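You operate a simulated robot arm through the tools that you are given. There is no shell and no other tool. Be economical: measure what you need, move in short steps, check, and stop when the job is done.

The job below is to be done with a simulated robot arm. You get a single attempt, and the scene is never put back.

JOB
Set the FEED knob in the cabinet as the job card says.
Fine: main switch off before the door opens, on again once it is shut and latched.

Only the result counts: the job must be done as asked and must still hold three seconds after the hand-in. Knocking over, shifting, dropping, spilling or breaking anything else fails it.

ROBOT AND FRAMES
A 7-joint arm with a two-finger parallel gripper, fixed in place. Base frame: the origin is at the foot of the arm, x ahead of it, y to its left, z up. Lengths are in mm, angles in degrees, forces in N, time in s.
With the tool pointing down near the work surface it reaches from about 280 to 720 mm from the base axis. Its first joint turns from -115.0 to 115.0 degrees. Payload 3.91 kg.
The tool frame sits at the grasp point between the pads (the TCP): z along the fingers, y along the line on which they close. The tips reach 30 mm beyond it. The gripper opens to 110 mm. The fingers are 20 mm wide and 10 mm thick; the gripper's body (48 by 112 mm) begins 55 mm behind the TCP.
Orientation is that of the tool frame in the base frame, as a unit quaternion [w, x, y, z]. With the fingers straight down and closing along the base's y, the tool's x points along the base's -x, its y along +y and its z along -z.

CONTROLS
- The arm moves only by the tool step_arm. Its argument "deltas" is a list of rows, each a list of 3 entries, a list of its own where there are three numbers: the turn, a rotation vector about the base's x, y, z in degrees, then the shift along the base's x, y, z in m, then the opening, from 0 (shut) to 1 (fully open). In form: [[[ax, ay, az], [dx, dy, dz], gripper], ...]. A call has 1 to 10 rows; each row is the pose to reach, as a shift and turn from the pose commanded when the call began. A row lasts 0.2 s, in which the tool goes at most 50 mm and 8.6 degrees; a call with a longer step from one row to the next is refused whole, and so is a gripper value outside its range. Where a pose cannot be reached the arm comes as near as it can. A force on the tool above 50 N (or 10 N above the force at the start of the call, whichever is more), or a blocked arm, ends the call early, and 0.2 s more pass. The fingers move at their own pace (about 108 mm/s each) and stop on an object; they squeeze with about 21 N. The grip force told is the motor's: it shows also when the fingers shut on nothing. Time passes only in rows, and 0.2 s behind the last, so rows that repeat a pose let the fingers close. The reply holds the time, the measured pose of the TCP, the force on the tool along the base axes, the opening and the grip force, in the units named above and with some noise, with the torque about the TCP (base axes, N m) and any sound that the robot's microphone picked up, and new pictures: "show" is both (left out), scene, wrist or none.
- Cameras (640 x 400 px; columns grow to the right, rows downward): "scene" is fixed at [60.5, -648, 1777.9]; the picture's right is [0.67, -0.74, 0.00], its down [-0.42, -0.38, -0.82] and it looks along [0.61, 0.55, -0.57] (base axes); focal length 354 px, centre (320, 200). "wrist" rides on the gripper at [72, 17, -103] in the tool frame; the picture's right is [-0.23, 0.97, 0.00], its down [-0.76, -0.18, -0.62] and it looks along [-0.61, -0.14, 0.78] (tool axes); focal length 222 px, centre (320, 200). There is no depth. A picture from a camera that has moved, and an enlarged one, comes with that camera's place and axes in the base frame and with its lens. The place of the scene camera against the robot may be out by one fixed shift of up to 18 mm in any direction.
- raise_lower(by): slides the trunk up (or, below 0, down) by that many mm; the arm rides with it, the base frame stays. It gives what a move gives, with no picture.
- zoom(camera, box): a new picture of the part [left, top, right, bottom] of that camera's present view, enlarged. The clock stands still meanwhile.
- sign_off(): hands the job in; it is judged then, once.

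Go step by step. Nothing tells you positions but the pictures and the camera data: compare them with the known pose of the tool, close in by small moves and look again before you grip or let go. The budget is 120 turns and 200 pictures, counting those below and the enlarged ones. Unless the task says otherwise, let go and move clear before handing in, and close with one line.

The tools are called after "Emit:" by a JSON object that holds its "name" and its "arguments". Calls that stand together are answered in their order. step_arm: Moves the arm, as the interface text tells. Its arguments: {"type":"object","properties":{"deltas":{"type":"array","items":{"type":"array"}},"show":{"type":"string","enum":["both","scene","wrist","none"]}},"required":["deltas"]} The other tools are called the same way: raise_lower (by) slides the trunk up or down; zoom (camera, box) takes an enlarged picture of a part of a camera's view; sign_off () hands the job in.

At the start:

```text
time_s: 0.0
eef_pos: [467.3, -59.6, 1487.2]
orientation: [0.0, 0.0, 1.0, 0.001]
force: [-0.8, 0.4, 0.0]
moment: [-0.02, -0.05, 0.03]
grip_width: 110.5
finger_force: 0.0
trunk travel left (down, up): [-925.0, 65.0]
```

scene: 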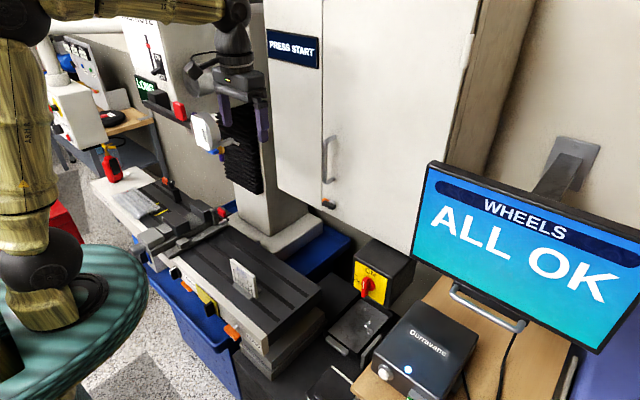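
wrist: 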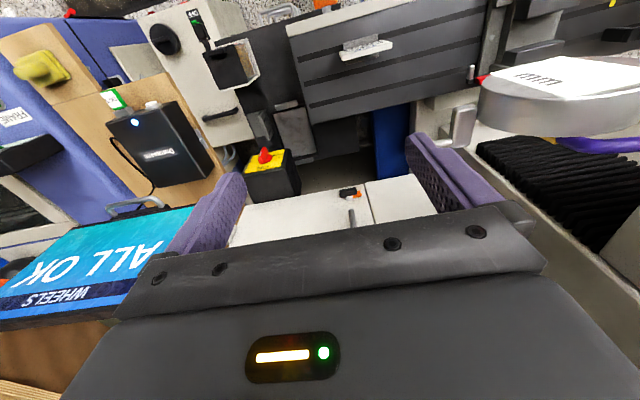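

I see a cabinet with a handle, a yellow/red main switch box, and a possible job card. I'll zoom in on these first.

Emit:
{"name": "zoom", "arguments": {"camera": "scene", "box": [260, 120, 420, 220]}}

Emit:
{"name": "zoom", "arguments": {"camera": "scene", "box": [320, 220, 480, 320]}}

Emit:
{"name": "zoom", "arguments": {"camera": "scene", "box": [90, 0, 330, 150]}}

Emit:
{"name": "zoom", "arguments": {"camera": "wrist", "box": [230, 130, 470, 280]}}

```text
4.00 times, centred on (340, 170) of scene
camera zoom: at [60.5, -648.0, 1777.9], right [0.67, -0.74, 0.0], down [-0.42, -0.38, -0.82], along [0.61, 0.55, -0.57], focal length 1414 px, centre (240, 320)
```

zoom: 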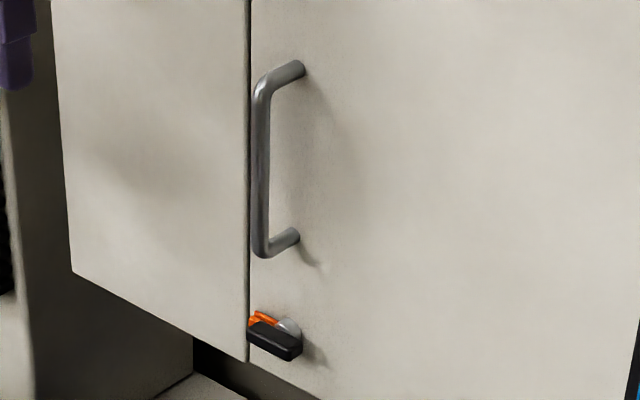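

```text
4.00 times, centred on (400, 270) of scene
camera zoom: at [60.5, -648.0, 1777.9], right [0.67, -0.74, 0.0], down [-0.42, -0.38, -0.82], along [0.61, 0.55, -0.57], focal length 1414 px, centre (0, -80)
```

zoom: 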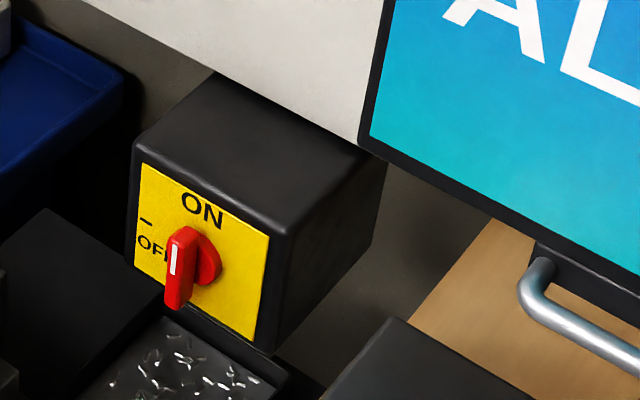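

```text
2.67 times, centred on (210, 75) of scene
camera zoom: at [60.5, -648.0, 1777.9], right [0.67, -0.74, 0.0], down [-0.42, -0.38, -0.82], along [0.61, 0.55, -0.57], focal length 943 px, centre (613, 533)
```

zoom: 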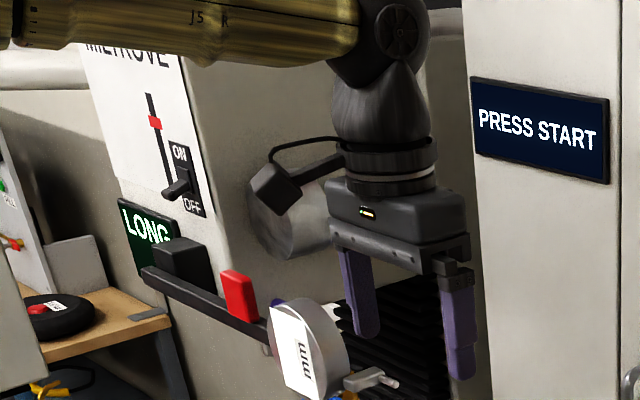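

```text
2.67 times, centred on (350, 205) of wrist
camera zoom: at [395.8, -42.4, 1590.1], right [0.23, 0.97, 0.0], down [0.76, -0.18, 0.62], along [0.61, -0.14, -0.78], focal length 592 px, centre (240, 187)
```

zoom: 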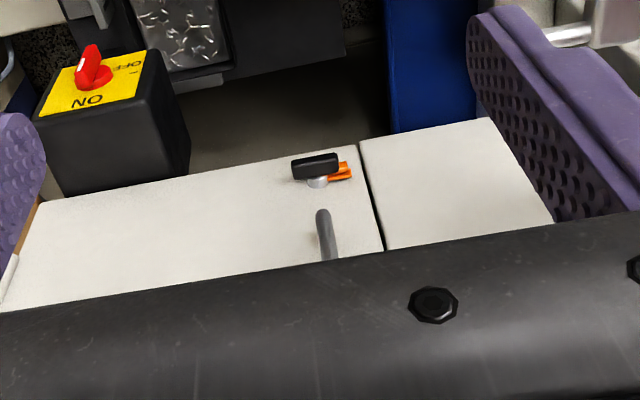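

Next I'll look for the job card and the other labels.

Emit:
{"name": "zoom", "arguments": {"camera": "scene", "box": [200, 240, 296, 300]}}

Emit:
{"name": "zoom", "arguments": {"camera": "scene", "box": [80, 150, 240, 250]}}

Emit:
{"name": "zoom", "arguments": {"camera": "scene", "box": [310, 280, 502, 400]}}

Emit:
{"name": "zoom", "arguments": {"camera": "wrist", "box": [0, 0, 320, 200]}}

Emit:
{"name": "zoom", "arguments": {"camera": "wrist", "box": [320, 0, 640, 200]}}

Emit:
{"name": "zoom", "arguments": {"camera": "scene", "box": [0, 0, 240, 150]}}

```text
6.67 times, centred on (248, 270) of scene
camera zoom: at [60.5, -648.0, 1777.9], right [0.67, -0.74, 0.0], down [-0.42, -0.38, -0.82], along [0.61, 0.55, -0.57], focal length 2357 px, centre (800, -267)
```

zoom: 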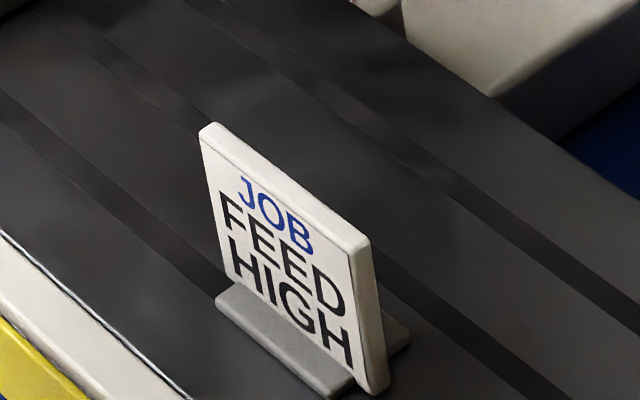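

```text
4.00 times, centred on (160, 200) of scene
camera zoom: at [60.5, -648.0, 1777.9], right [0.67, -0.74, 0.0], down [-0.42, -0.38, -0.82], along [0.61, 0.55, -0.57], focal length 1414 px, centre (960, 200)
```

zoom: 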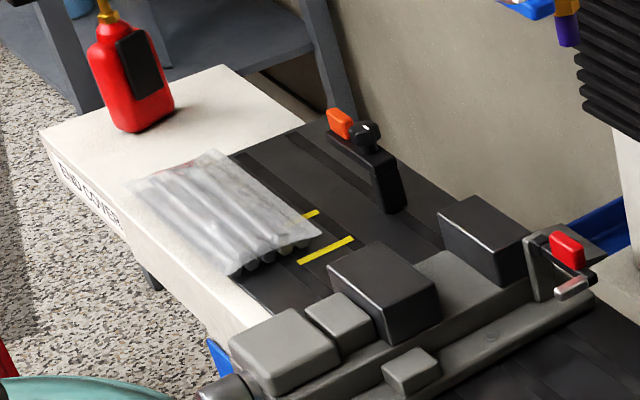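

```text
3.33 times, centred on (406, 340) of scene
camera zoom: at [60.5, -648.0, 1777.9], right [0.67, -0.74, 0.0], down [-0.42, -0.38, -0.82], along [0.61, 0.55, -0.57], focal length 1179 px, centre (33, -267)
```

zoom: 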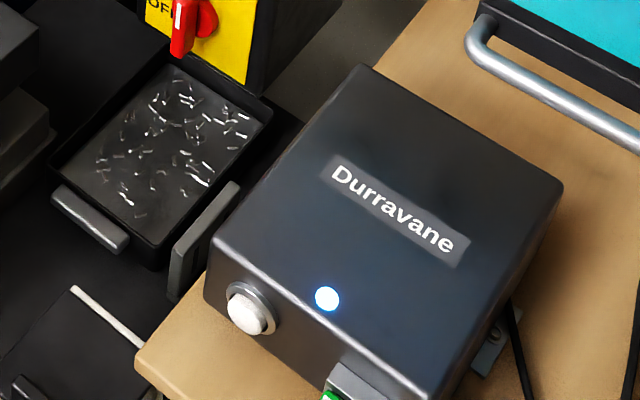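

```text
2.00 times, centred on (160, 100) of wrist
camera zoom: at [395.8, -42.4, 1590.1], right [0.23, 0.97, 0.0], down [0.76, -0.18, 0.62], along [0.61, -0.14, -0.78], focal length 444 px, centre (640, 400)
```

zoom: 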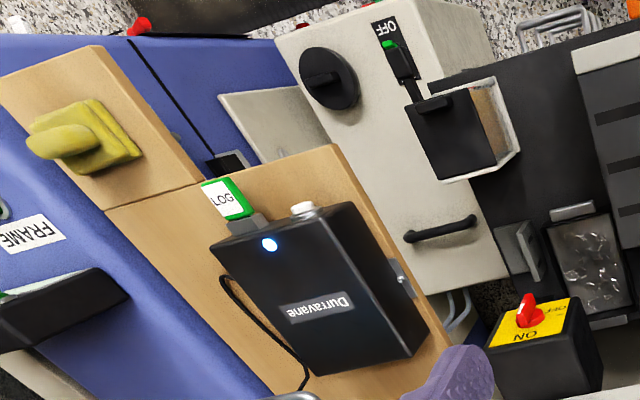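

```text
2.00 times, centred on (480, 100) of wrist
camera zoom: at [395.8, -42.4, 1590.1], right [0.23, 0.97, 0.0], down [0.76, -0.18, 0.62], along [0.61, -0.14, -0.78], focal length 444 px, centre (0, 400)
```

zoom: 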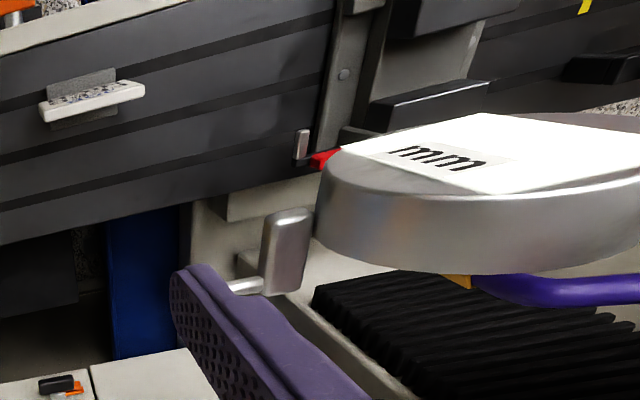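

```text
2.67 times, centred on (120, 75) of scene
camera zoom: at [60.5, -648.0, 1777.9], right [0.67, -0.74, 0.0], down [-0.42, -0.38, -0.82], along [0.61, 0.55, -0.57], focal length 943 px, centre (853, 533)
```

zoom: 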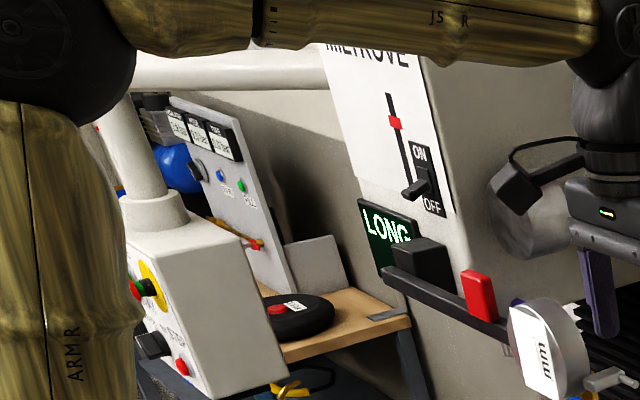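

The card reads FEED HIGH. The cabinet latch is near (767,-48,1110), and its handle is above it. The main switch is near (666,-280,980). First I'll move the tool away from the gauge and turn it to point forward.

Emit:
{"name": "step_arm", "arguments": {"deltas": [[[0, 0, 0], [0, -0.04, 0], 1], [[0, 0, 0], [0, -0.08, 0], 1], [[0, -8, 0], [0.01, -0.12, 0], 1], [[0, -16, 0], [0.02, -0.12, 0], 1], [[0, -24, 0], [0.03, -0.12, 0], 1], [[0, -32, 0], [0.04, -0.12, 0], 1], [[0, -40, 0], [0.05, -0.12, 0], 1], [[0, -48, 0], [0.06, -0.12, 0], 1], [[0, -56, 0], [0.07, -0.12, 0], 1], [[0, -64, 0], [0.08, -0.12, 0], 1]]}}

```text
time_s: 2.2
eef_pos: [547.7, -179.7, 1486.5]
orientation: [0.529, 0.001, 0.848, -0.001]
force: [-0.5, -0.2, 1.4]
moment: [0.05, -0.02, 0.01]
grip_width: 109.8
finger_force: 0.2
trunk travel left (down, up): [-925.0, 65.0]
camera wrist: at [424.1, -162.7, 1466.8], right [0.1, 0.97, 0.2], down [-0.23, -0.18, 0.96], along [0.97, -0.14, 0.2], focal length 222 px, centre (320, 200)
```

scene: 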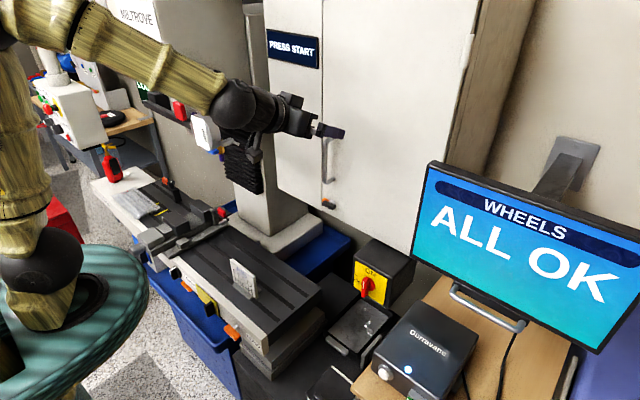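
wrist: 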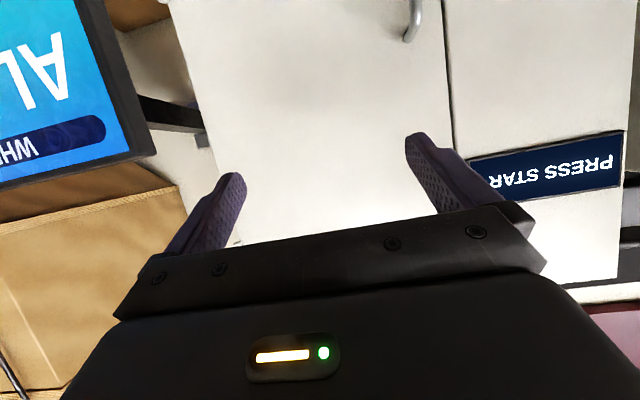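

The wrist view is upside down but usable. I'll finish the turn to horizontal and lower the trunk.

Emit:
{"name": "step_arm", "arguments": {"deltas": [[[0, -8, 0], [0, -0.02, 0], 1], [[0, -16, 0], [0, -0.04, 0], 1], [[0, -24, 0], [0, -0.06, 0], 1], [[0, -26, 0], [0, -0.08, 0], 1]], "show": "none"}}

Emit:
{"name": "raise_lower", "arguments": {"by": -300}}

Emit:
{"name": "step_arm", "arguments": {"deltas": [[[0, 0, 0], [0, 0, 0], 1]]}}

```text
time_s: 3.2
eef_pos: [548.6, -260.7, 1486.7]
orientation: [0.707, 0.0, 0.707, 0.0]
force: [0.9, 0.5, 0.6]
moment: [-0.03, 0.01, 0.02]
grip_width: 109.9
finger_force: 0.1
trunk travel left (down, up): [-925.0, 65.0]
```

```text
time_s: 6.2
eef_pos: [548.0, -259.5, 1187.3]
orientation: [0.707, 0.0, 0.707, 0.0]
force: [-0.2, 0.3, 0.1]
moment: [0.01, -0.01, 0.03]
grip_width: 109.8
finger_force: 0.1
trunk travel left (down, up): [-625.0, 365.0]
```

```text
time_s: 6.6
eef_pos: [547.3, -259.9, 1186.9]
orientation: [0.707, 0.0, 0.707, 0.0]
force: [0.4, -0.5, -0.1]
moment: [-0.02, -0.02, 0.01]
grip_width: 110.2
finger_force: 0.0
trunk travel left (down, up): [-625.0, 365.0]
camera wrist: at [445.3, -242.7, 1115.0], right [0.0, 0.97, 0.23], down [-0.62, -0.18, 0.76], along [0.78, -0.14, 0.61], focal length 222 px, centre (320, 200)
```

scene: 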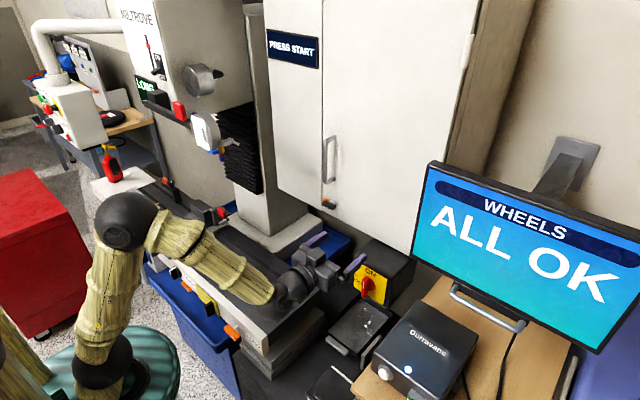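
wrist: 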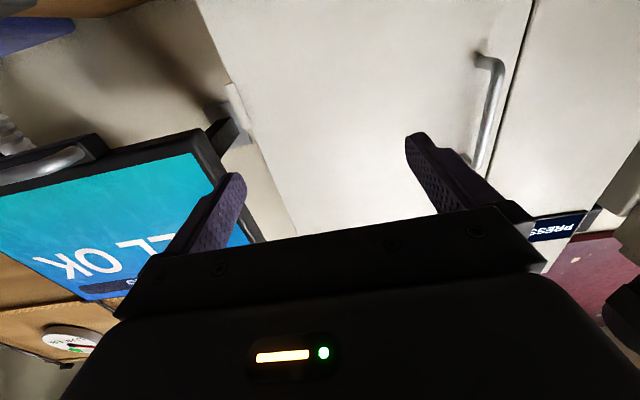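

I want the camera above the fingers, so I'll roll the tool 180° about x.

Emit:
{"name": "step_arm", "arguments": {"deltas": [[[8.5, 0, 0], [0, 0, 0], 1], [[17, 0, 0], [0, 0, 0], 1], [[25.5, 0, 0], [0, 0, 0], 1], [[34, 0, 0], [0, 0, 0], 1], [[42.5, 0, 0], [0, 0, 0], 1], [[51, 0, 0], [0, 0, 0], 1], [[59.5, 0, 0], [0, 0, 0], 1], [[68, 0, 0], [0, 0, 0], 1], [[76.5, 0, 0], [0, 0, 0], 1], [[85, 0, 0], [0, 0, 0], 1]], "show": "none"}}

Emit:
{"name": "step_arm", "arguments": {"deltas": [[[8.5, 0, 0], [0, 0, 0], 1], [[17, 0, 0], [0, 0, 0], 1], [[25.5, 0, 0], [0, 0, 0], 1], [[34, 0, 0], [0, 0, 0], 1], [[42.5, 0, 0], [0, 0, 0], 1], [[51, 0, 0], [0, 0, 0], 1], [[59.5, 0, 0], [0, 0, 0], 1], [[68, 0, 0], [0, 0, 0], 1], [[76.5, 0, 0], [0, 0, 0], 1], [[85, 0, 0], [0, 0, 0], 1]], "show": "none"}}

Emit:
{"name": "step_arm", "arguments": {"deltas": [[[5, 0, 0], [0, 0, 0], 1], [[10, 0, 0], [0, 0, 0], 1]]}}

```text
time_s: 8.8
eef_pos: [546.0, -260.7, 1187.7]
orientation: [0.521, 0.478, 0.521, 0.477]
force: [0.2, -0.7, 0.7]
moment: [0.01, 0.01, 0.02]
grip_width: 109.8
finger_force: 0.0
trunk travel left (down, up): [-625.0, 365.0]
```

```text
time_s: 11.0
eef_pos: [546.8, -259.4, 1187.9]
orientation: [0.06, 0.705, 0.061, 0.704]
force: [-0.1, -0.1, -0.5]
moment: [0.03, -0.02, 0.0]
grip_width: 110.0
finger_force: 0.1
trunk travel left (down, up): [-625.0, 365.0]
```

```text
time_s: 11.6
eef_pos: [548.6, -260.8, 1187.3]
orientation: [-0.001, 0.707, 0.0, 0.707]
force: [0.7, 0.1, 1.1]
moment: [-0.01, 0.0, 0.0]
grip_width: 110.1
finger_force: 0.1
trunk travel left (down, up): [-625.0, 365.0]
camera wrist: at [445.4, -276.7, 1259.5], right [0.0, -0.97, -0.23], down [-0.62, 0.18, -0.76], along [0.78, 0.14, -0.61], focal length 222 px, centre (320, 200)
```

scene: 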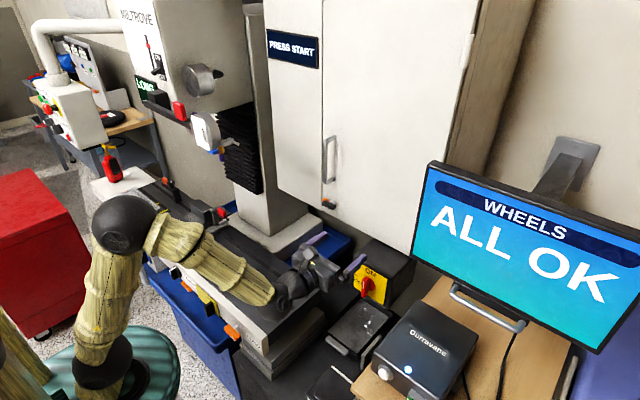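
wrist: 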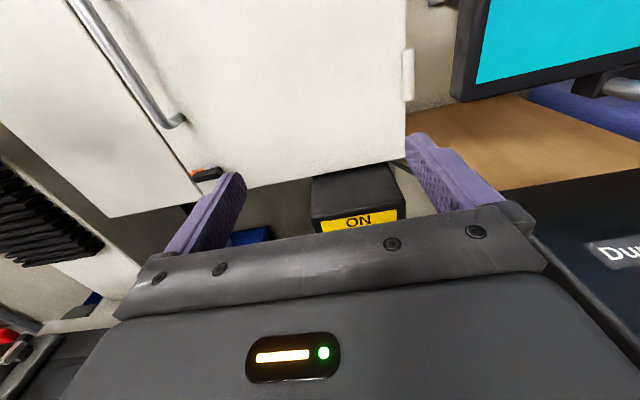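

The camera is now on top. I'll lower 120 mm and look at the switch.

Emit:
{"name": "raise_lower", "arguments": {"by": -120}}

Emit:
{"name": "step_arm", "arguments": {"deltas": [[[0, 0, 0], [-0.04, 0, 0], 1], [[0, 0, 0], [-0.08, 0, 0], 1]]}}

Emit:
{"name": "zoom", "arguments": {"camera": "wrist", "box": [240, 80, 480, 230]}}

Emit:
{"name": "zoom", "arguments": {"camera": "scene", "box": [260, 220, 452, 340]}}

```text
time_s: 13.1
eef_pos: [547.9, -260.4, 1065.9]
orientation: [0.0, 0.708, 0.0, 0.707]
force: [0.5, 0.1, -0.2]
moment: [0.01, -0.02, 0.0]
grip_width: 110.0
finger_force: 0.0
trunk travel left (down, up): [-505.0, 485.0]
```

```text
time_s: 13.7
eef_pos: [467.0, -260.0, 1066.5]
orientation: [0.001, 0.706, 0.0, 0.708]
force: [-0.7, -0.2, -0.9]
moment: [0.01, 0.0, -0.02]
grip_width: 109.9
finger_force: 0.0
trunk travel left (down, up): [-505.0, 485.0]
camera wrist: at [365.0, -276.2, 1139.4], right [0.0, -0.97, -0.23], down [-0.62, 0.18, -0.76], along [0.78, 0.14, -0.61], focal length 222 px, centre (320, 200)
```

scene: 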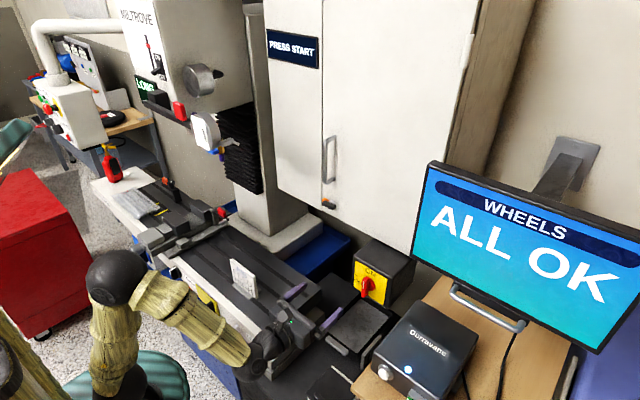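
wrist: 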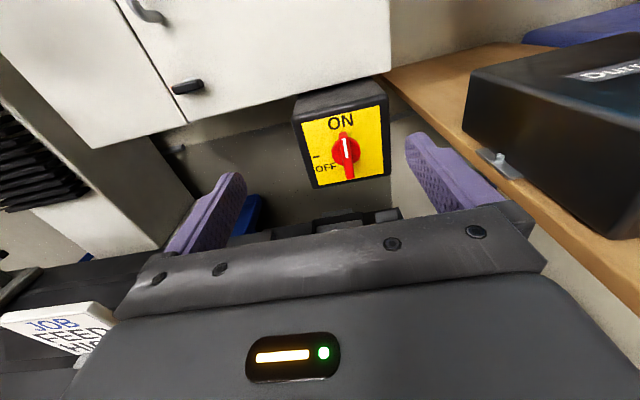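

```text
2.67 times, centred on (360, 155) of wrist
camera zoom: at [365.0, -276.2, 1139.4], right [0.0, -0.97, -0.23], down [-0.62, 0.18, -0.76], along [0.78, 0.14, -0.61], focal length 592 px, centre (213, 320)
```

zoom: 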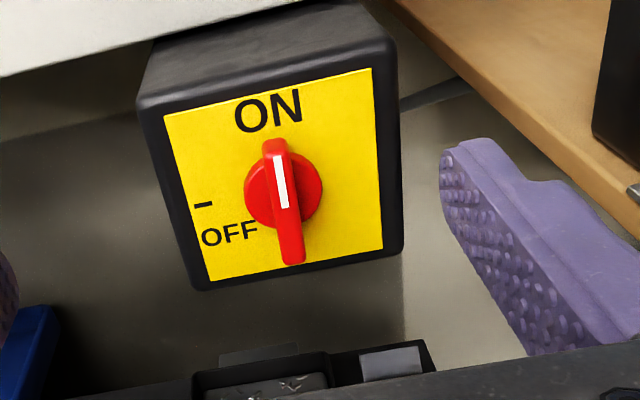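

```text
3.33 times, centred on (356, 280) of scene
camera zoom: at [60.5, -648.0, 1777.9], right [0.67, -0.74, 0.0], down [-0.42, -0.38, -0.82], along [0.61, 0.55, -0.57], focal length 1179 px, centre (200, -67)
```

zoom: 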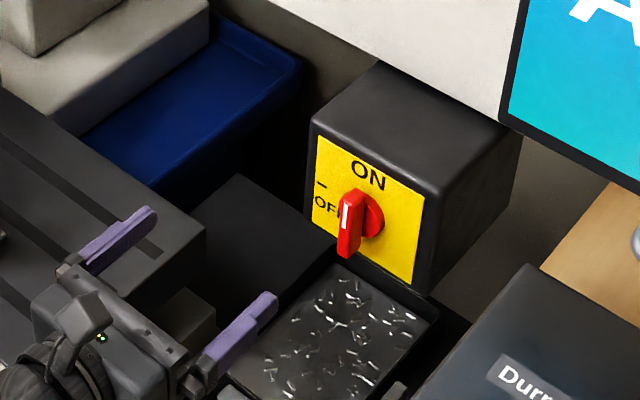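

The switch knob stands vertical at ON, with its front face near (662,-280,982). I'll approach by arm to a standoff.

Emit:
{"name": "step_arm", "arguments": {"deltas": [[[0, 0, 0], [0.03, -0.01, -0.03], 0.6], [[0, 0, 0], [0.06, -0.02, -0.06], 0.6], [[0, 0, 0], [0.08, -0.02, -0.084], 0.6], [[0, 0, 0], [0.1, -0.02, -0.084], 0.6]]}}

Emit:
{"name": "zoom", "arguments": {"camera": "wrist", "box": [220, 60, 460, 210]}}

Emit:
{"name": "zoom", "arguments": {"camera": "scene", "box": [220, 220, 412, 340]}}

```text
time_s: 14.7
eef_pos: [567.8, -280.8, 983.1]
orientation: [-0.001, 0.707, 0.001, 0.707]
force: [0.2, -0.9, 0.9]
moment: [-0.02, -0.02, -0.02]
grip_width: 65.9
finger_force: 0.1
trunk travel left (down, up): [-505.0, 485.0]
camera wrist: at [465.9, -296.7, 1055.4], right [0.0, -0.97, -0.23], down [-0.62, 0.18, -0.76], along [0.78, 0.14, -0.61], focal length 222 px, centre (320, 200)
```

scene: 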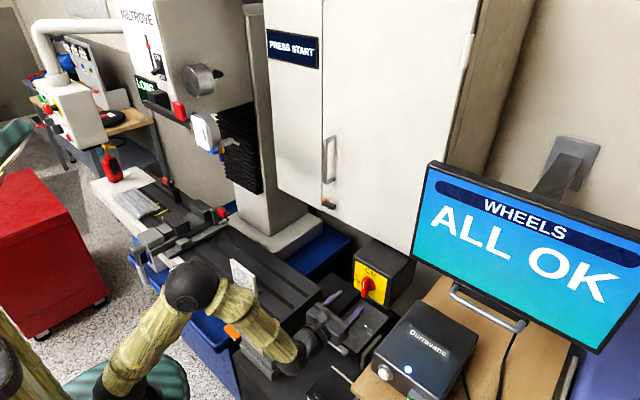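
wrist: 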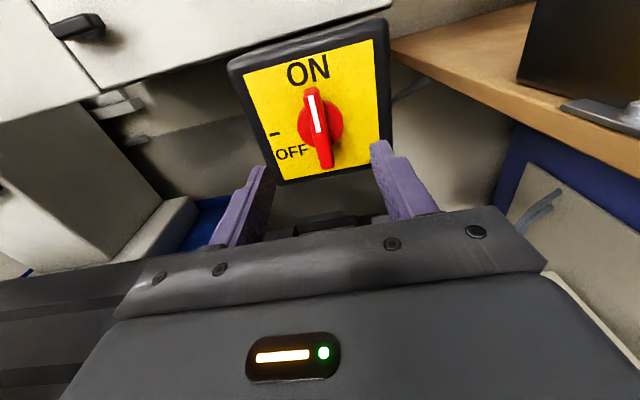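

```text
2.67 times, centred on (340, 135) of wrist
camera zoom: at [465.9, -296.7, 1055.4], right [0.0, -0.97, -0.23], down [-0.62, 0.18, -0.76], along [0.78, 0.14, -0.61], focal length 592 px, centre (267, 373)
```

zoom: 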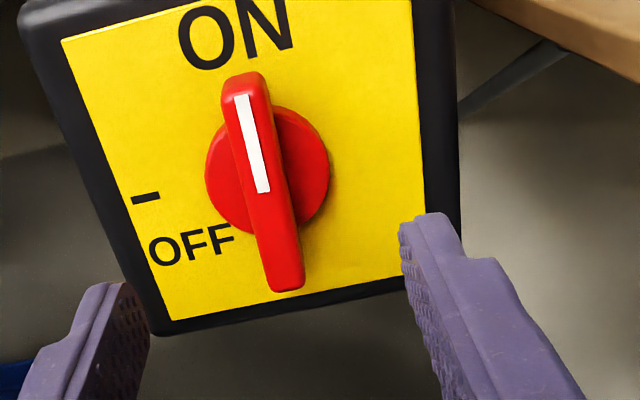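

```text
3.33 times, centred on (316, 280) of scene
camera zoom: at [60.5, -648.0, 1777.9], right [0.67, -0.74, 0.0], down [-0.42, -0.38, -0.82], along [0.61, 0.55, -0.57], focal length 1179 px, centre (333, -67)
```

zoom: 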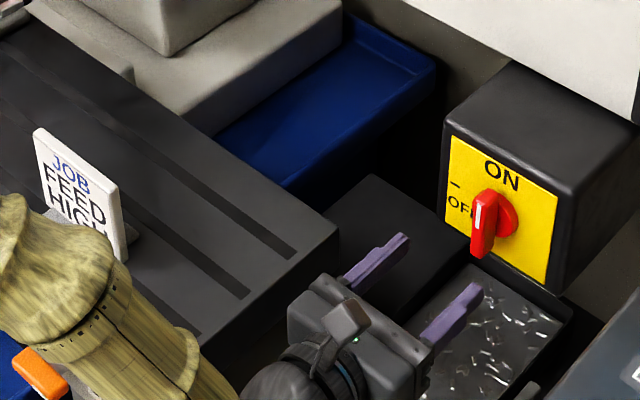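

The blade is centred near y=-279, z=978. I'll move closer, keeping it between the open fingers.

Emit:
{"name": "step_arm", "arguments": {"deltas": [[[0, 0, 0], [0.03, 0.001, -0.003], 0.6], [[0, 0, 0], [0.06, 0.001, -0.005], 0.6], [[0, 0, 0], [0.075, 0.001, -0.005], 0.6]]}}

Emit:
{"name": "zoom", "arguments": {"camera": "wrist", "box": [200, 80, 440, 230]}}

Emit:
{"name": "zoom", "arguments": {"camera": "scene", "box": [300, 240, 428, 320]}}

```text
time_s: 15.5
eef_pos: [644.1, -279.4, 979.1]
orientation: [0.0, 0.707, 0.0, 0.707]
force: [-0.8, 0.0, -0.6]
moment: [0.01, 0.02, -0.03]
grip_width: 66.1
finger_force: 0.1
trunk travel left (down, up): [-505.0, 485.0]
camera wrist: at [541.1, -296.1, 1050.5], right [0.0, -0.97, -0.23], down [-0.62, 0.18, -0.76], along [0.78, 0.14, -0.61], focal length 222 px, centre (320, 200)
```

scene: 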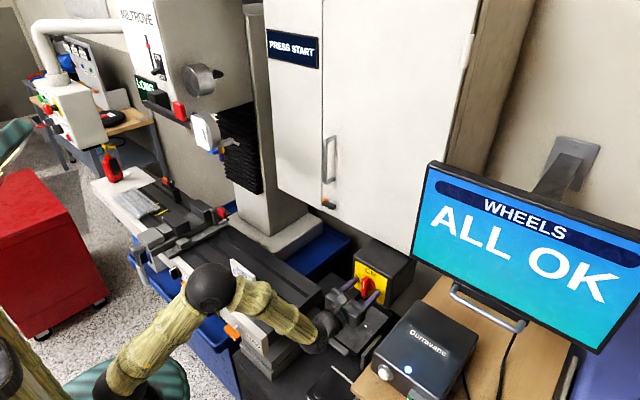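
wrist: 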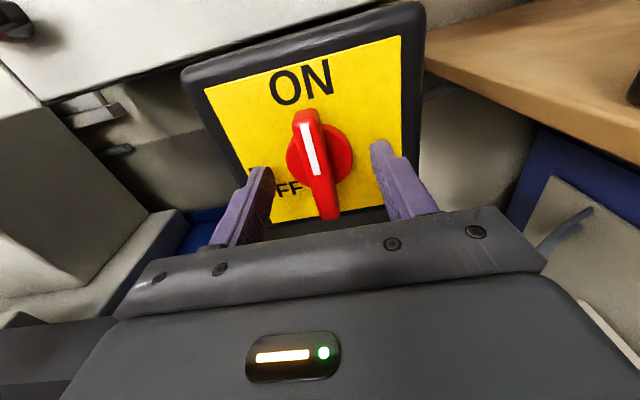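

```text
2.67 times, centred on (320, 155) of wrist
camera zoom: at [541.1, -296.1, 1050.5], right [0.0, -0.97, -0.23], down [-0.62, 0.18, -0.76], along [0.78, 0.14, -0.61], focal length 592 px, centre (320, 320)
```

zoom: 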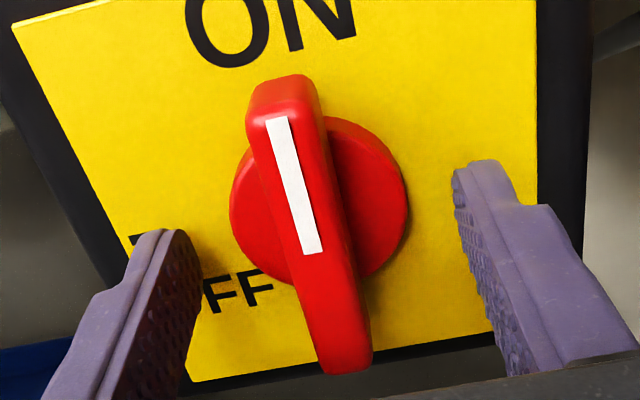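

```text
5.00 times, centred on (364, 280) of scene
camera zoom: at [60.5, -648.0, 1777.9], right [0.67, -0.74, 0.0], down [-0.42, -0.38, -0.82], along [0.61, 0.55, -0.57], focal length 1768 px, centre (100, -200)
```

zoom: 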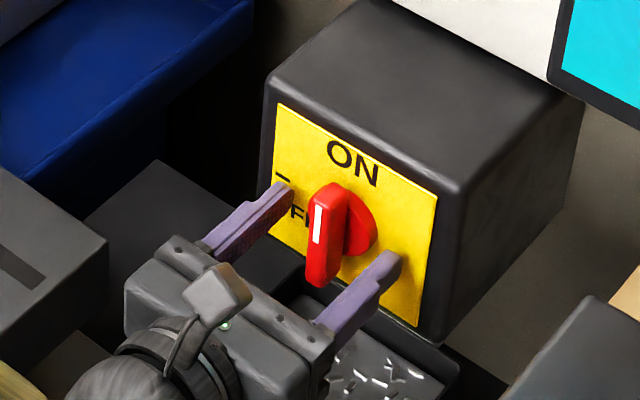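

The fingertips are around the level of the knob front. I'll advance 14 mm and look again.

Emit:
{"name": "step_arm", "arguments": {"deltas": [[[0, 0, 0], [0.005, 0, 0], 0.6], [[0, 0, 0], [0.01, 0, 0], 0.6], [[0, 0, 0], [0.014, 0, 0], 0.6]]}}

Emit:
{"name": "zoom", "arguments": {"camera": "scene", "box": [300, 240, 428, 320]}}

```text
time_s: 16.4
eef_pos: [649.9, -279.7, 978.1]
orientation: [0.0, 0.709, 0.0, 0.706]
force: [-38.5, 6.9, 3.5]
moment: [0.35, -0.41, 1.73]
grip_width: 69.7
finger_force: 3.5
trunk travel left (down, up): [-505.0, 485.0]
stopped in row 3: the force on the tool passed its limit at 51 N (the readings are from after the stop); the commanded pose is now the measured one
camera wrist: at [547.8, -297.4, 1051.5], right [0.0, -0.97, -0.23], down [-0.63, 0.18, -0.76], along [0.78, 0.14, -0.61], focal length 222 px, centre (320, 200)
```

scene: 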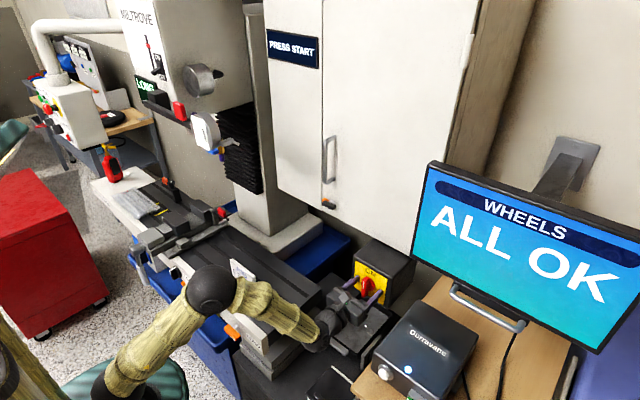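
wrist: 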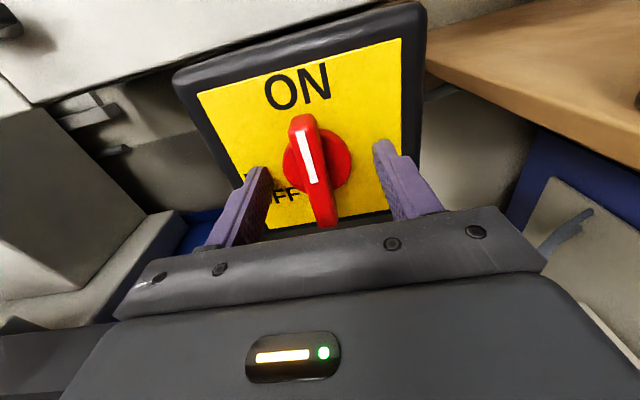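

```text
5.00 times, centred on (364, 280) of scene
camera zoom: at [60.5, -648.0, 1777.9], right [0.67, -0.74, 0.0], down [-0.42, -0.38, -0.82], along [0.61, 0.55, -0.57], focal length 1768 px, centre (100, -200)
```

zoom: 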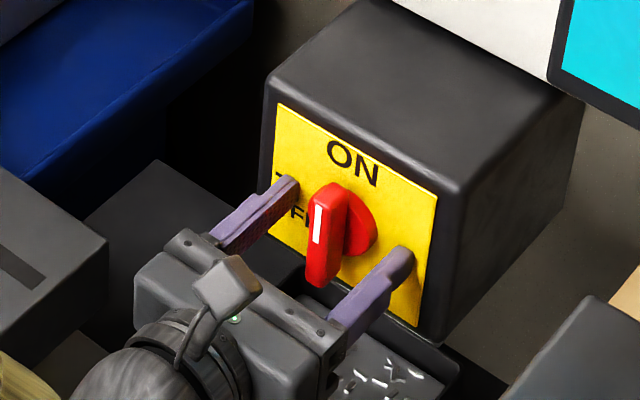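

The tips touched the panel at x≈680, so the knob axis is at about y=-280.5, z=987. I'll back off so the fingers clamp only the blade, raise slightly, and close.

Emit:
{"name": "step_arm", "arguments": {"deltas": [[[0, 0, 0], [-0.01, -0.001, 0], 0.6], [[0, 0, 0], [-0.021, -0.001, 0.009], 0.6], [[0, 0, 0], [-0.021, -0.001, 0.009], 0.4], [[0, 0, 0], [-0.021, -0.001, 0.009], 0.2], [[0, 0, 0], [-0.021, -0.001, 0.009], 0.0], [[0, 0, 0], [-0.021, -0.001, 0.009], 0.0], [[0, 0, 0], [-0.021, -0.001, 0.009], 0.0]]}}

Emit:
{"name": "zoom", "arguments": {"camera": "wrist", "box": [200, 80, 440, 230]}}

Emit:
{"name": "zoom", "arguments": {"camera": "scene", "box": [300, 240, 428, 320]}}

```text
time_s: 18.1
eef_pos: [634.7, -280.6, 984.3]
orientation: [0.0, 0.71, 0.001, 0.705]
force: [-2.4, 10.8, -1.6]
moment: [0.06, -0.49, 0.34]
grip_width: 13.7
finger_force: 45.6
trunk travel left (down, up): [-505.0, 485.0]
camera wrist: at [532.5, -296.5, 1057.3], right [0.0, -0.97, -0.23], down [-0.63, 0.18, -0.76], along [0.78, 0.14, -0.61], focal length 222 px, centre (320, 200)
```

scene: 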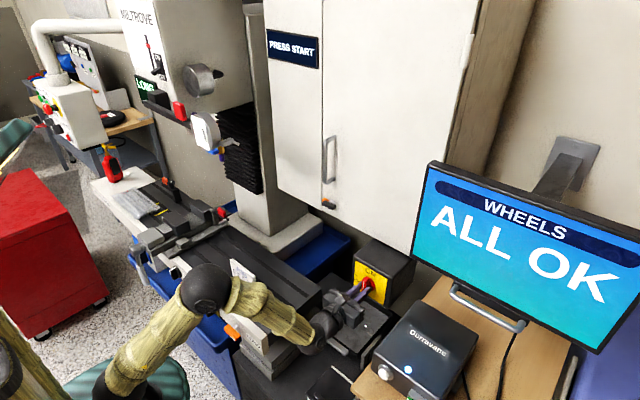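
wrist: 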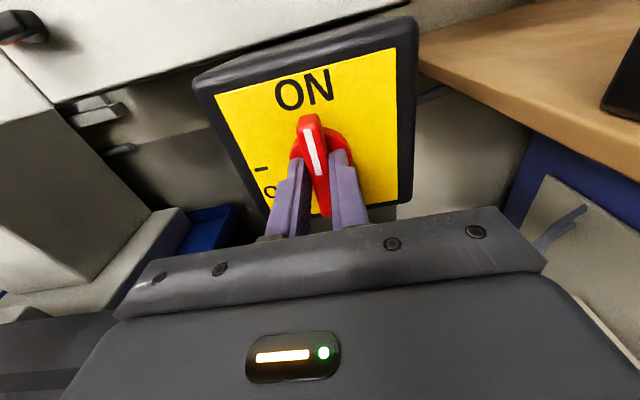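

```text
2.67 times, centred on (320, 155) of wrist
camera zoom: at [532.5, -296.5, 1057.3], right [0.0, -0.97, -0.23], down [-0.63, 0.18, -0.76], along [0.78, 0.14, -0.61], focal length 592 px, centre (320, 320)
```

zoom: 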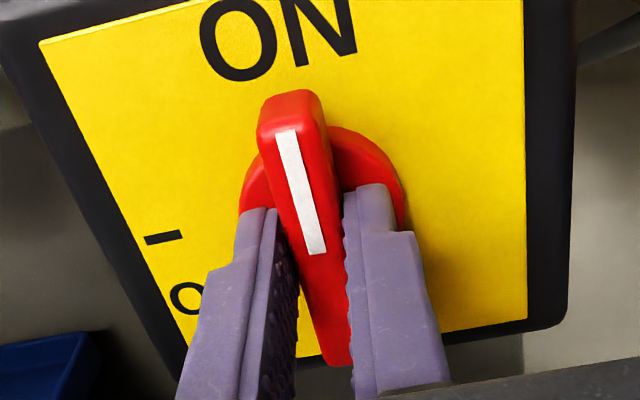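

```text
5.00 times, centred on (364, 280) of scene
camera zoom: at [60.5, -648.0, 1777.9], right [0.67, -0.74, 0.0], down [-0.42, -0.38, -0.82], along [0.61, 0.55, -0.57], focal length 1768 px, centre (100, -200)
```

zoom: 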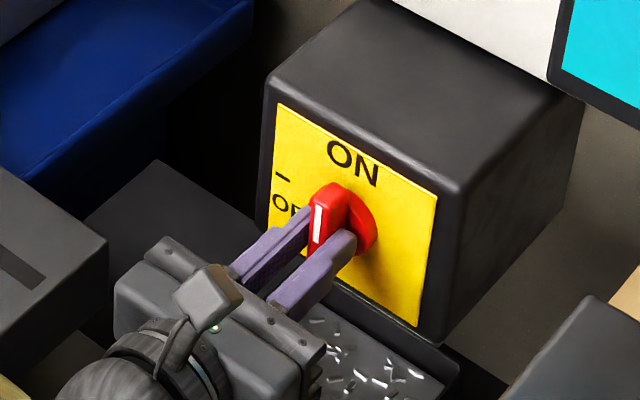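

The blade is gripped at 13.7 mm. Next I'll turn it toward OFF, which is -90° about x.

Emit:
{"name": "step_arm", "arguments": {"deltas": [[[-8, 0, 0], [0, 0, 0.001], 0], [[-16, 0, 0], [0, 0, 0.002], 0], [[-24, 0, 0], [0, 0, 0.002], 0], [[-32, 0, 0], [0, 0, 0.002], 0], [[-40, 0, 0], [0, 0, 0.002], 0], [[-48, 0, 0], [0, 0, 0.002], 0], [[-56, 0, 0], [0, 0, 0.002], 0], [[-64, 0, 0], [0, 0, 0.002], 0], [[-72, 0, 0], [0, 0, 0.002], 0], [[-80, 0, 0], [0, 0, 0.002], 0]]}}

Emit:
{"name": "zoom", "arguments": {"camera": "scene", "box": [300, 240, 428, 320]}}

```text
time_s: 20.2
eef_pos: [634.5, -277.5, 982.7]
orientation: [0.454, 0.544, 0.457, 0.538]
force: [-13.2, 29.6, -33.5]
moment: [0.08, 0.28, -0.5]
grip_width: 13.9
finger_force: 45.0
trunk travel left (down, up): [-505.0, 485.0]
camera wrist: at [532.5, -208.9, 1012.4], right [0.01, -0.39, 0.92], down [-0.63, -0.72, -0.3], along [0.78, -0.58, -0.25], focal length 222 px, centre (320, 200)
```

scene: 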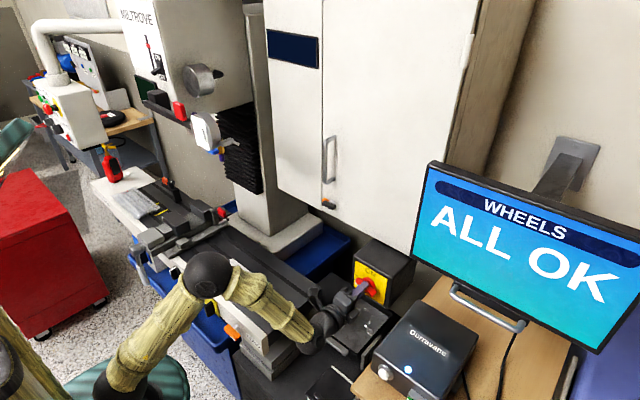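
wrist: 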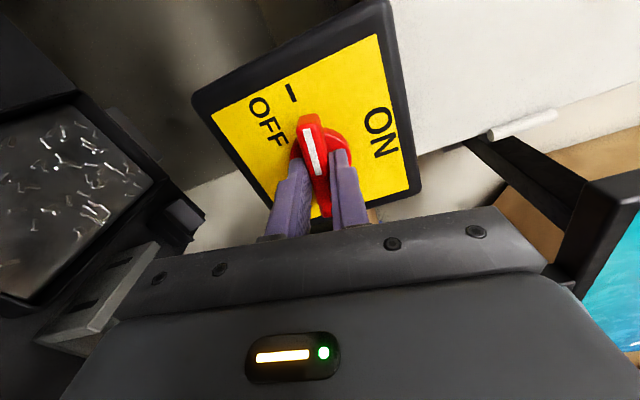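

```text
5.00 times, centred on (364, 280) of scene
camera zoom: at [60.5, -648.0, 1777.9], right [0.67, -0.74, 0.0], down [-0.42, -0.38, -0.82], along [0.61, 0.55, -0.57], focal length 1768 px, centre (100, -200)
```

zoom: 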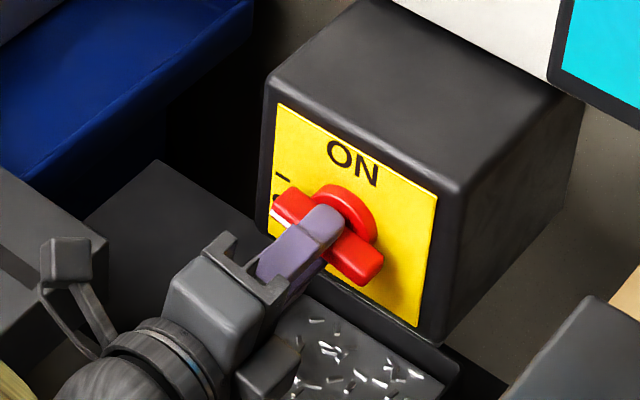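

The machine screen went dark, so the power is off. I'll finish the last 10° and relax the side load.

Emit:
{"name": "step_arm", "arguments": {"deltas": [[[-5, 0, 0], [0, 0.002, -0.002], 0], [[-10, 0, 0], [0, 0.004, -0.004], 0]]}}

Emit:
{"name": "zoom", "arguments": {"camera": "wrist", "box": [200, 60, 440, 210]}}

```text
time_s: 20.9
eef_pos: [633.1, -279.1, 981.8]
orientation: [0.502, 0.502, 0.498, 0.498]
force: [-6.4, 17.0, -21.2]
moment: [0.35, 0.55, 1.02]
grip_width: 13.9
finger_force: 45.0
trunk travel left (down, up): [-505.0, 485.0]
camera wrist: at [532.6, -204.3, 998.6], right [0.0, -0.22, 0.97], down [-0.63, -0.76, -0.18], along [0.78, -0.61, -0.14], focal length 222 px, centre (320, 200)
```

scene: 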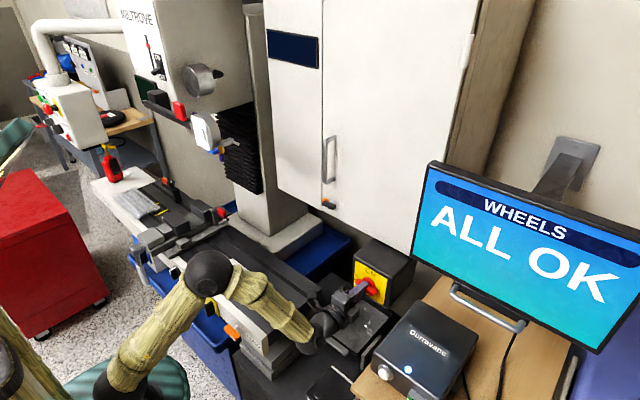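
wrist: 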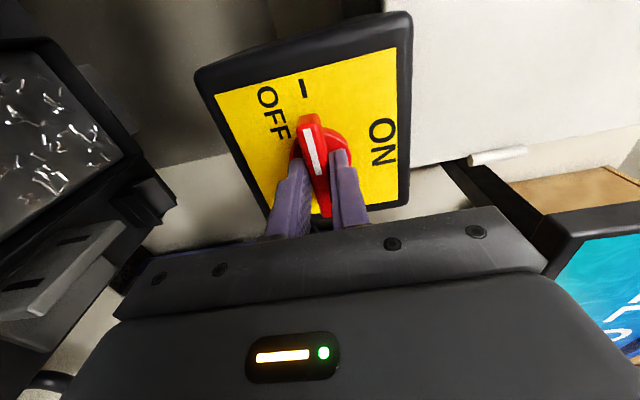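

```text
2.67 times, centred on (320, 135) of wrist
camera zoom: at [532.6, -204.3, 998.6], right [0.0, -0.22, 0.97], down [-0.63, -0.76, -0.18], along [0.78, -0.61, -0.14], focal length 592 px, centre (320, 373)
```

zoom: 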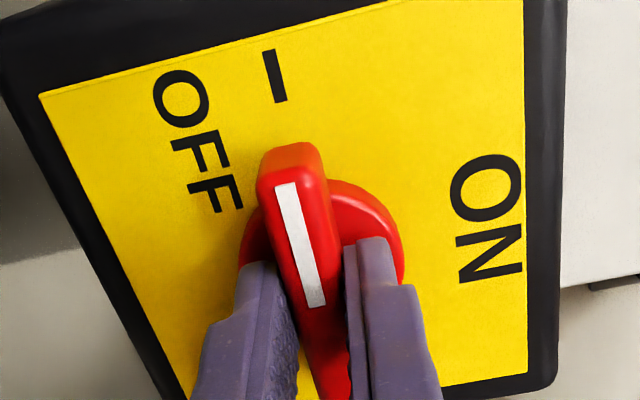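

The pointer lines up with the OFF tick. I'll release, back away, and rise toward the latch.

Emit:
{"name": "step_arm", "arguments": {"deltas": [[[0, 0, 0], [0, 0, 0], 0.15], [[0, 0, 0], [0, 0, 0], 0.3], [[0, 0, 0], [0, 0, 0], 0.35], [[0, 0, 0], [-0.03, 0, 0], 0.35], [[0, 0, 0], [-0.07, 0, 0], 0.35], [[0, 0, 0], [-0.1, 0, 0], 0.35]]}}

Emit:
{"name": "raise_lower", "arguments": {"by": 125}}

Emit:
{"name": "step_arm", "arguments": {"deltas": [[[0, 0, 0], [0, 0.04, 0], 0.5], [[0, 0, 0], [0, 0.08, 0], 0.5], [[0, 0, 0], [0, 0.12, 0], 0.5], [[0, 0, 0], [0, 0.16, 0], 0.5]]}}

Emit:
{"name": "zoom", "arguments": {"camera": "wrist", "box": [160, 0, 480, 200]}}

```text
time_s: 22.2
eef_pos: [533.6, -279.0, 982.3]
orientation: [0.503, 0.501, 0.497, 0.498]
force: [0.5, 0.9, 0.6]
moment: [-0.01, 0.01, 0.0]
grip_width: 38.6
finger_force: 0.0
trunk travel left (down, up): [-505.0, 485.0]
camera wrist: at [431.7, -204.9, 998.4], right [0.0, -0.23, 0.97], down [-0.63, -0.76, -0.18], along [0.78, -0.61, -0.14], focal length 222 px, centre (320, 200)
```

scene: 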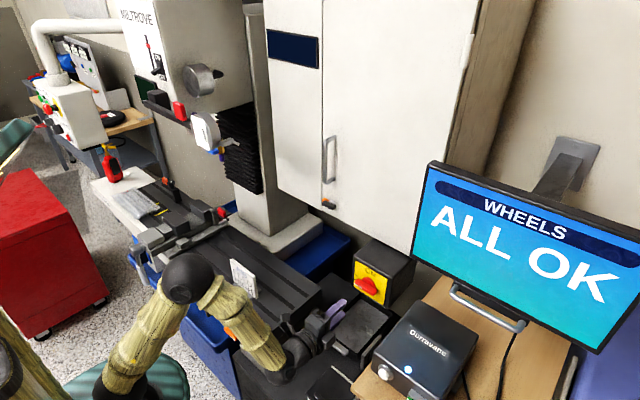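
wrist: 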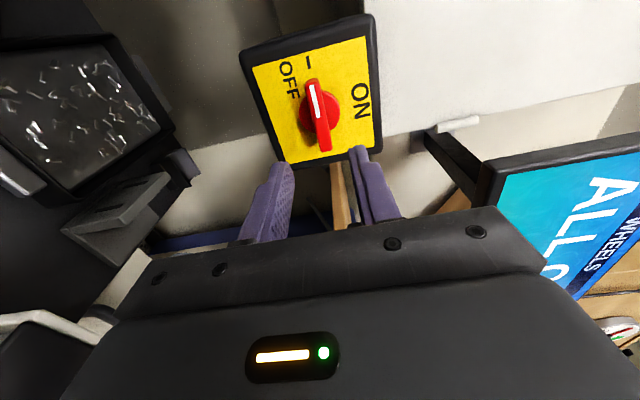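

```text
time_s: 23.8
eef_pos: [533.4, -278.9, 1105.9]
orientation: [0.502, 0.502, 0.497, 0.499]
force: [0.6, 0.5, -0.5]
moment: [0.02, -0.01, -0.02]
grip_width: 38.7
finger_force: 0.1
trunk travel left (down, up): [-630.0, 360.0]
```

```text
time_s: 24.8
eef_pos: [535.7, -115.0, 1106.0]
orientation: [0.502, 0.501, 0.498, 0.498]
force: [-1.1, 0.8, 0.9]
moment: [-0.04, 0.03, -0.01]
grip_width: 55.0
finger_force: 0.0
trunk travel left (down, up): [-630.0, 360.0]
camera wrist: at [433.5, -42.5, 1123.0], right [0.0, -0.23, 0.97], down [-0.63, -0.76, -0.18], along [0.78, -0.61, -0.14], focal length 222 px, centre (320, 200)
```

scene: 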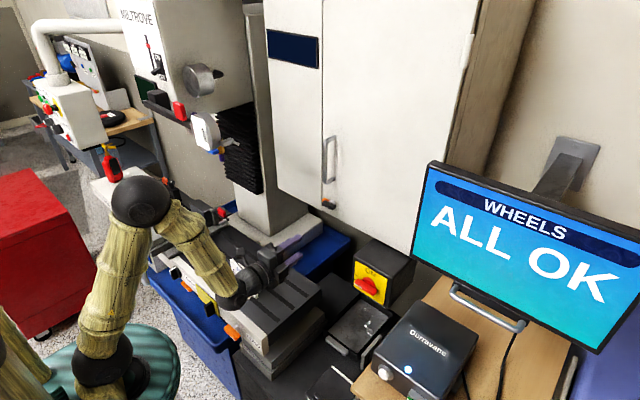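
wrist: 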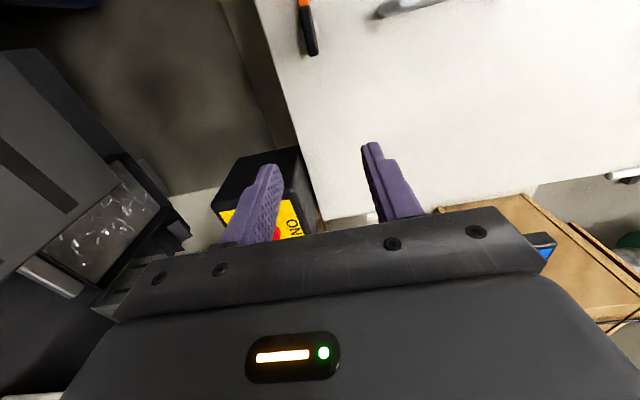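

```text
2.00 times, centred on (320, 100) of wrist
camera zoom: at [433.5, -42.5, 1123.0], right [0.0, -0.23, 0.97], down [-0.63, -0.76, -0.18], along [0.78, -0.61, -0.14], focal length 444 px, centre (320, 400)
```

zoom: 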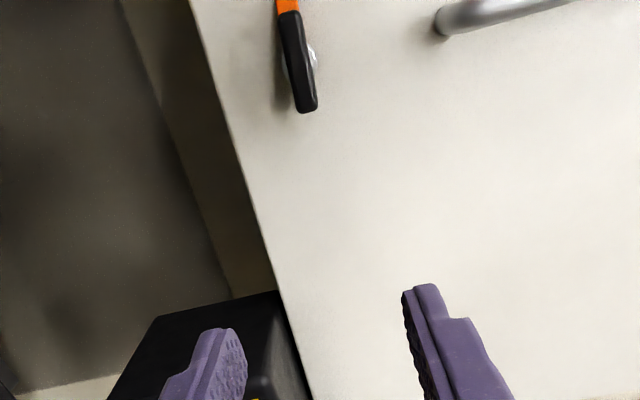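

Next I'll move left until the tool is in front of the latch.

Emit:
{"name": "step_arm", "arguments": {"deltas": [[[0, 0, 0], [0, 0.035, 0], 0.5], [[0, 0, 0], [0.02, 0.067, 0], 0.5]]}}

Emit:
{"name": "zoom", "arguments": {"camera": "wrist", "box": [160, 0, 480, 200]}}

Emit:
{"name": "zoom", "arguments": {"camera": "scene", "box": [230, 170, 358, 250]}}

```text
time_s: 25.4
eef_pos: [540.2, -74.4, 1106.6]
orientation: [0.502, 0.502, 0.497, 0.499]
force: [-0.8, -1.2, -0.7]
moment: [-0.01, -0.01, 0.06]
grip_width: 55.0
finger_force: 0.2
out of reach, approached as far as the arm can: row 2
trunk travel left (down, up): [-630.0, 360.0]
camera wrist: at [438.8, -0.9, 1123.0], right [0.0, -0.23, 0.97], down [-0.63, -0.76, -0.18], along [0.78, -0.61, -0.14], focal length 222 px, centre (320, 200)
```

scene: 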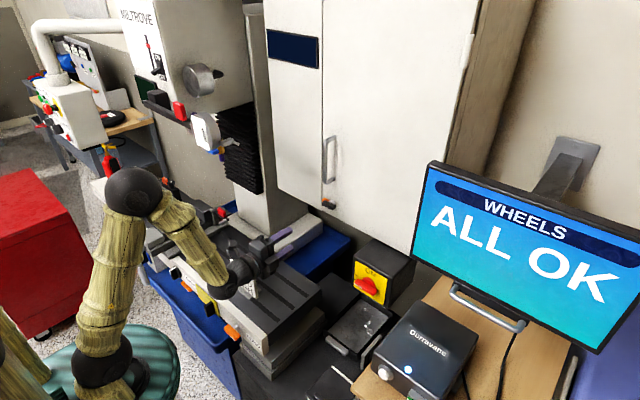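
wrist: 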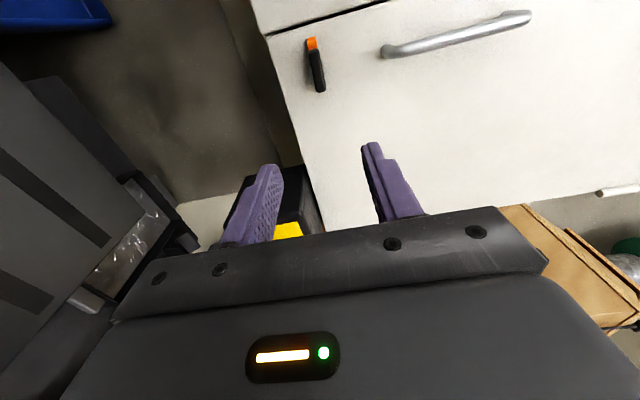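

```text
2.00 times, centred on (320, 100) of wrist
camera zoom: at [438.8, -0.9, 1123.0], right [0.0, -0.23, 0.97], down [-0.63, -0.76, -0.18], along [0.78, -0.61, -0.14], focal length 444 px, centre (320, 400)
```

zoom: 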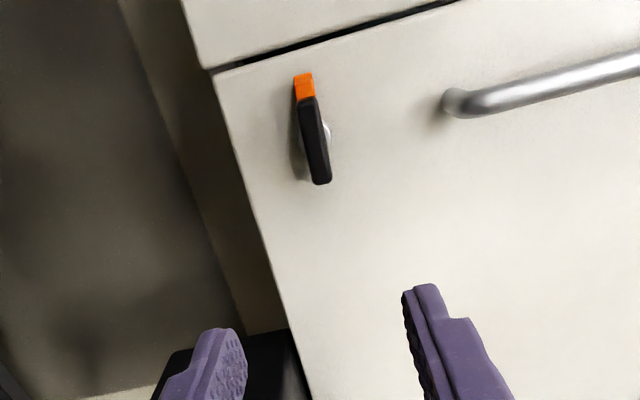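

```text
5.00 times, centred on (294, 210) of scene
camera zoom: at [60.5, -648.0, 1777.9], right [0.67, -0.74, 0.0], down [-0.42, -0.38, -0.82], along [0.61, 0.55, -0.57], focal length 1768 px, centre (450, 150)
```

zoom: 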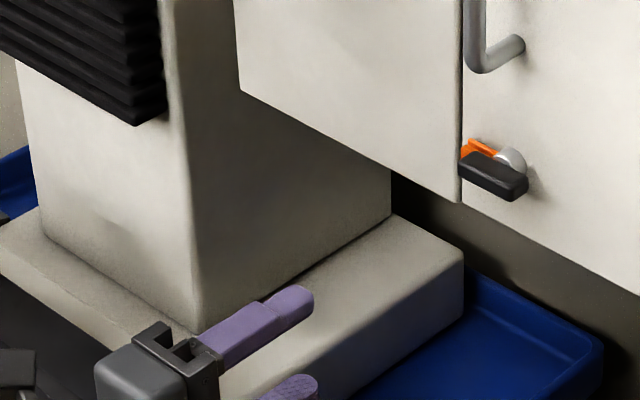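

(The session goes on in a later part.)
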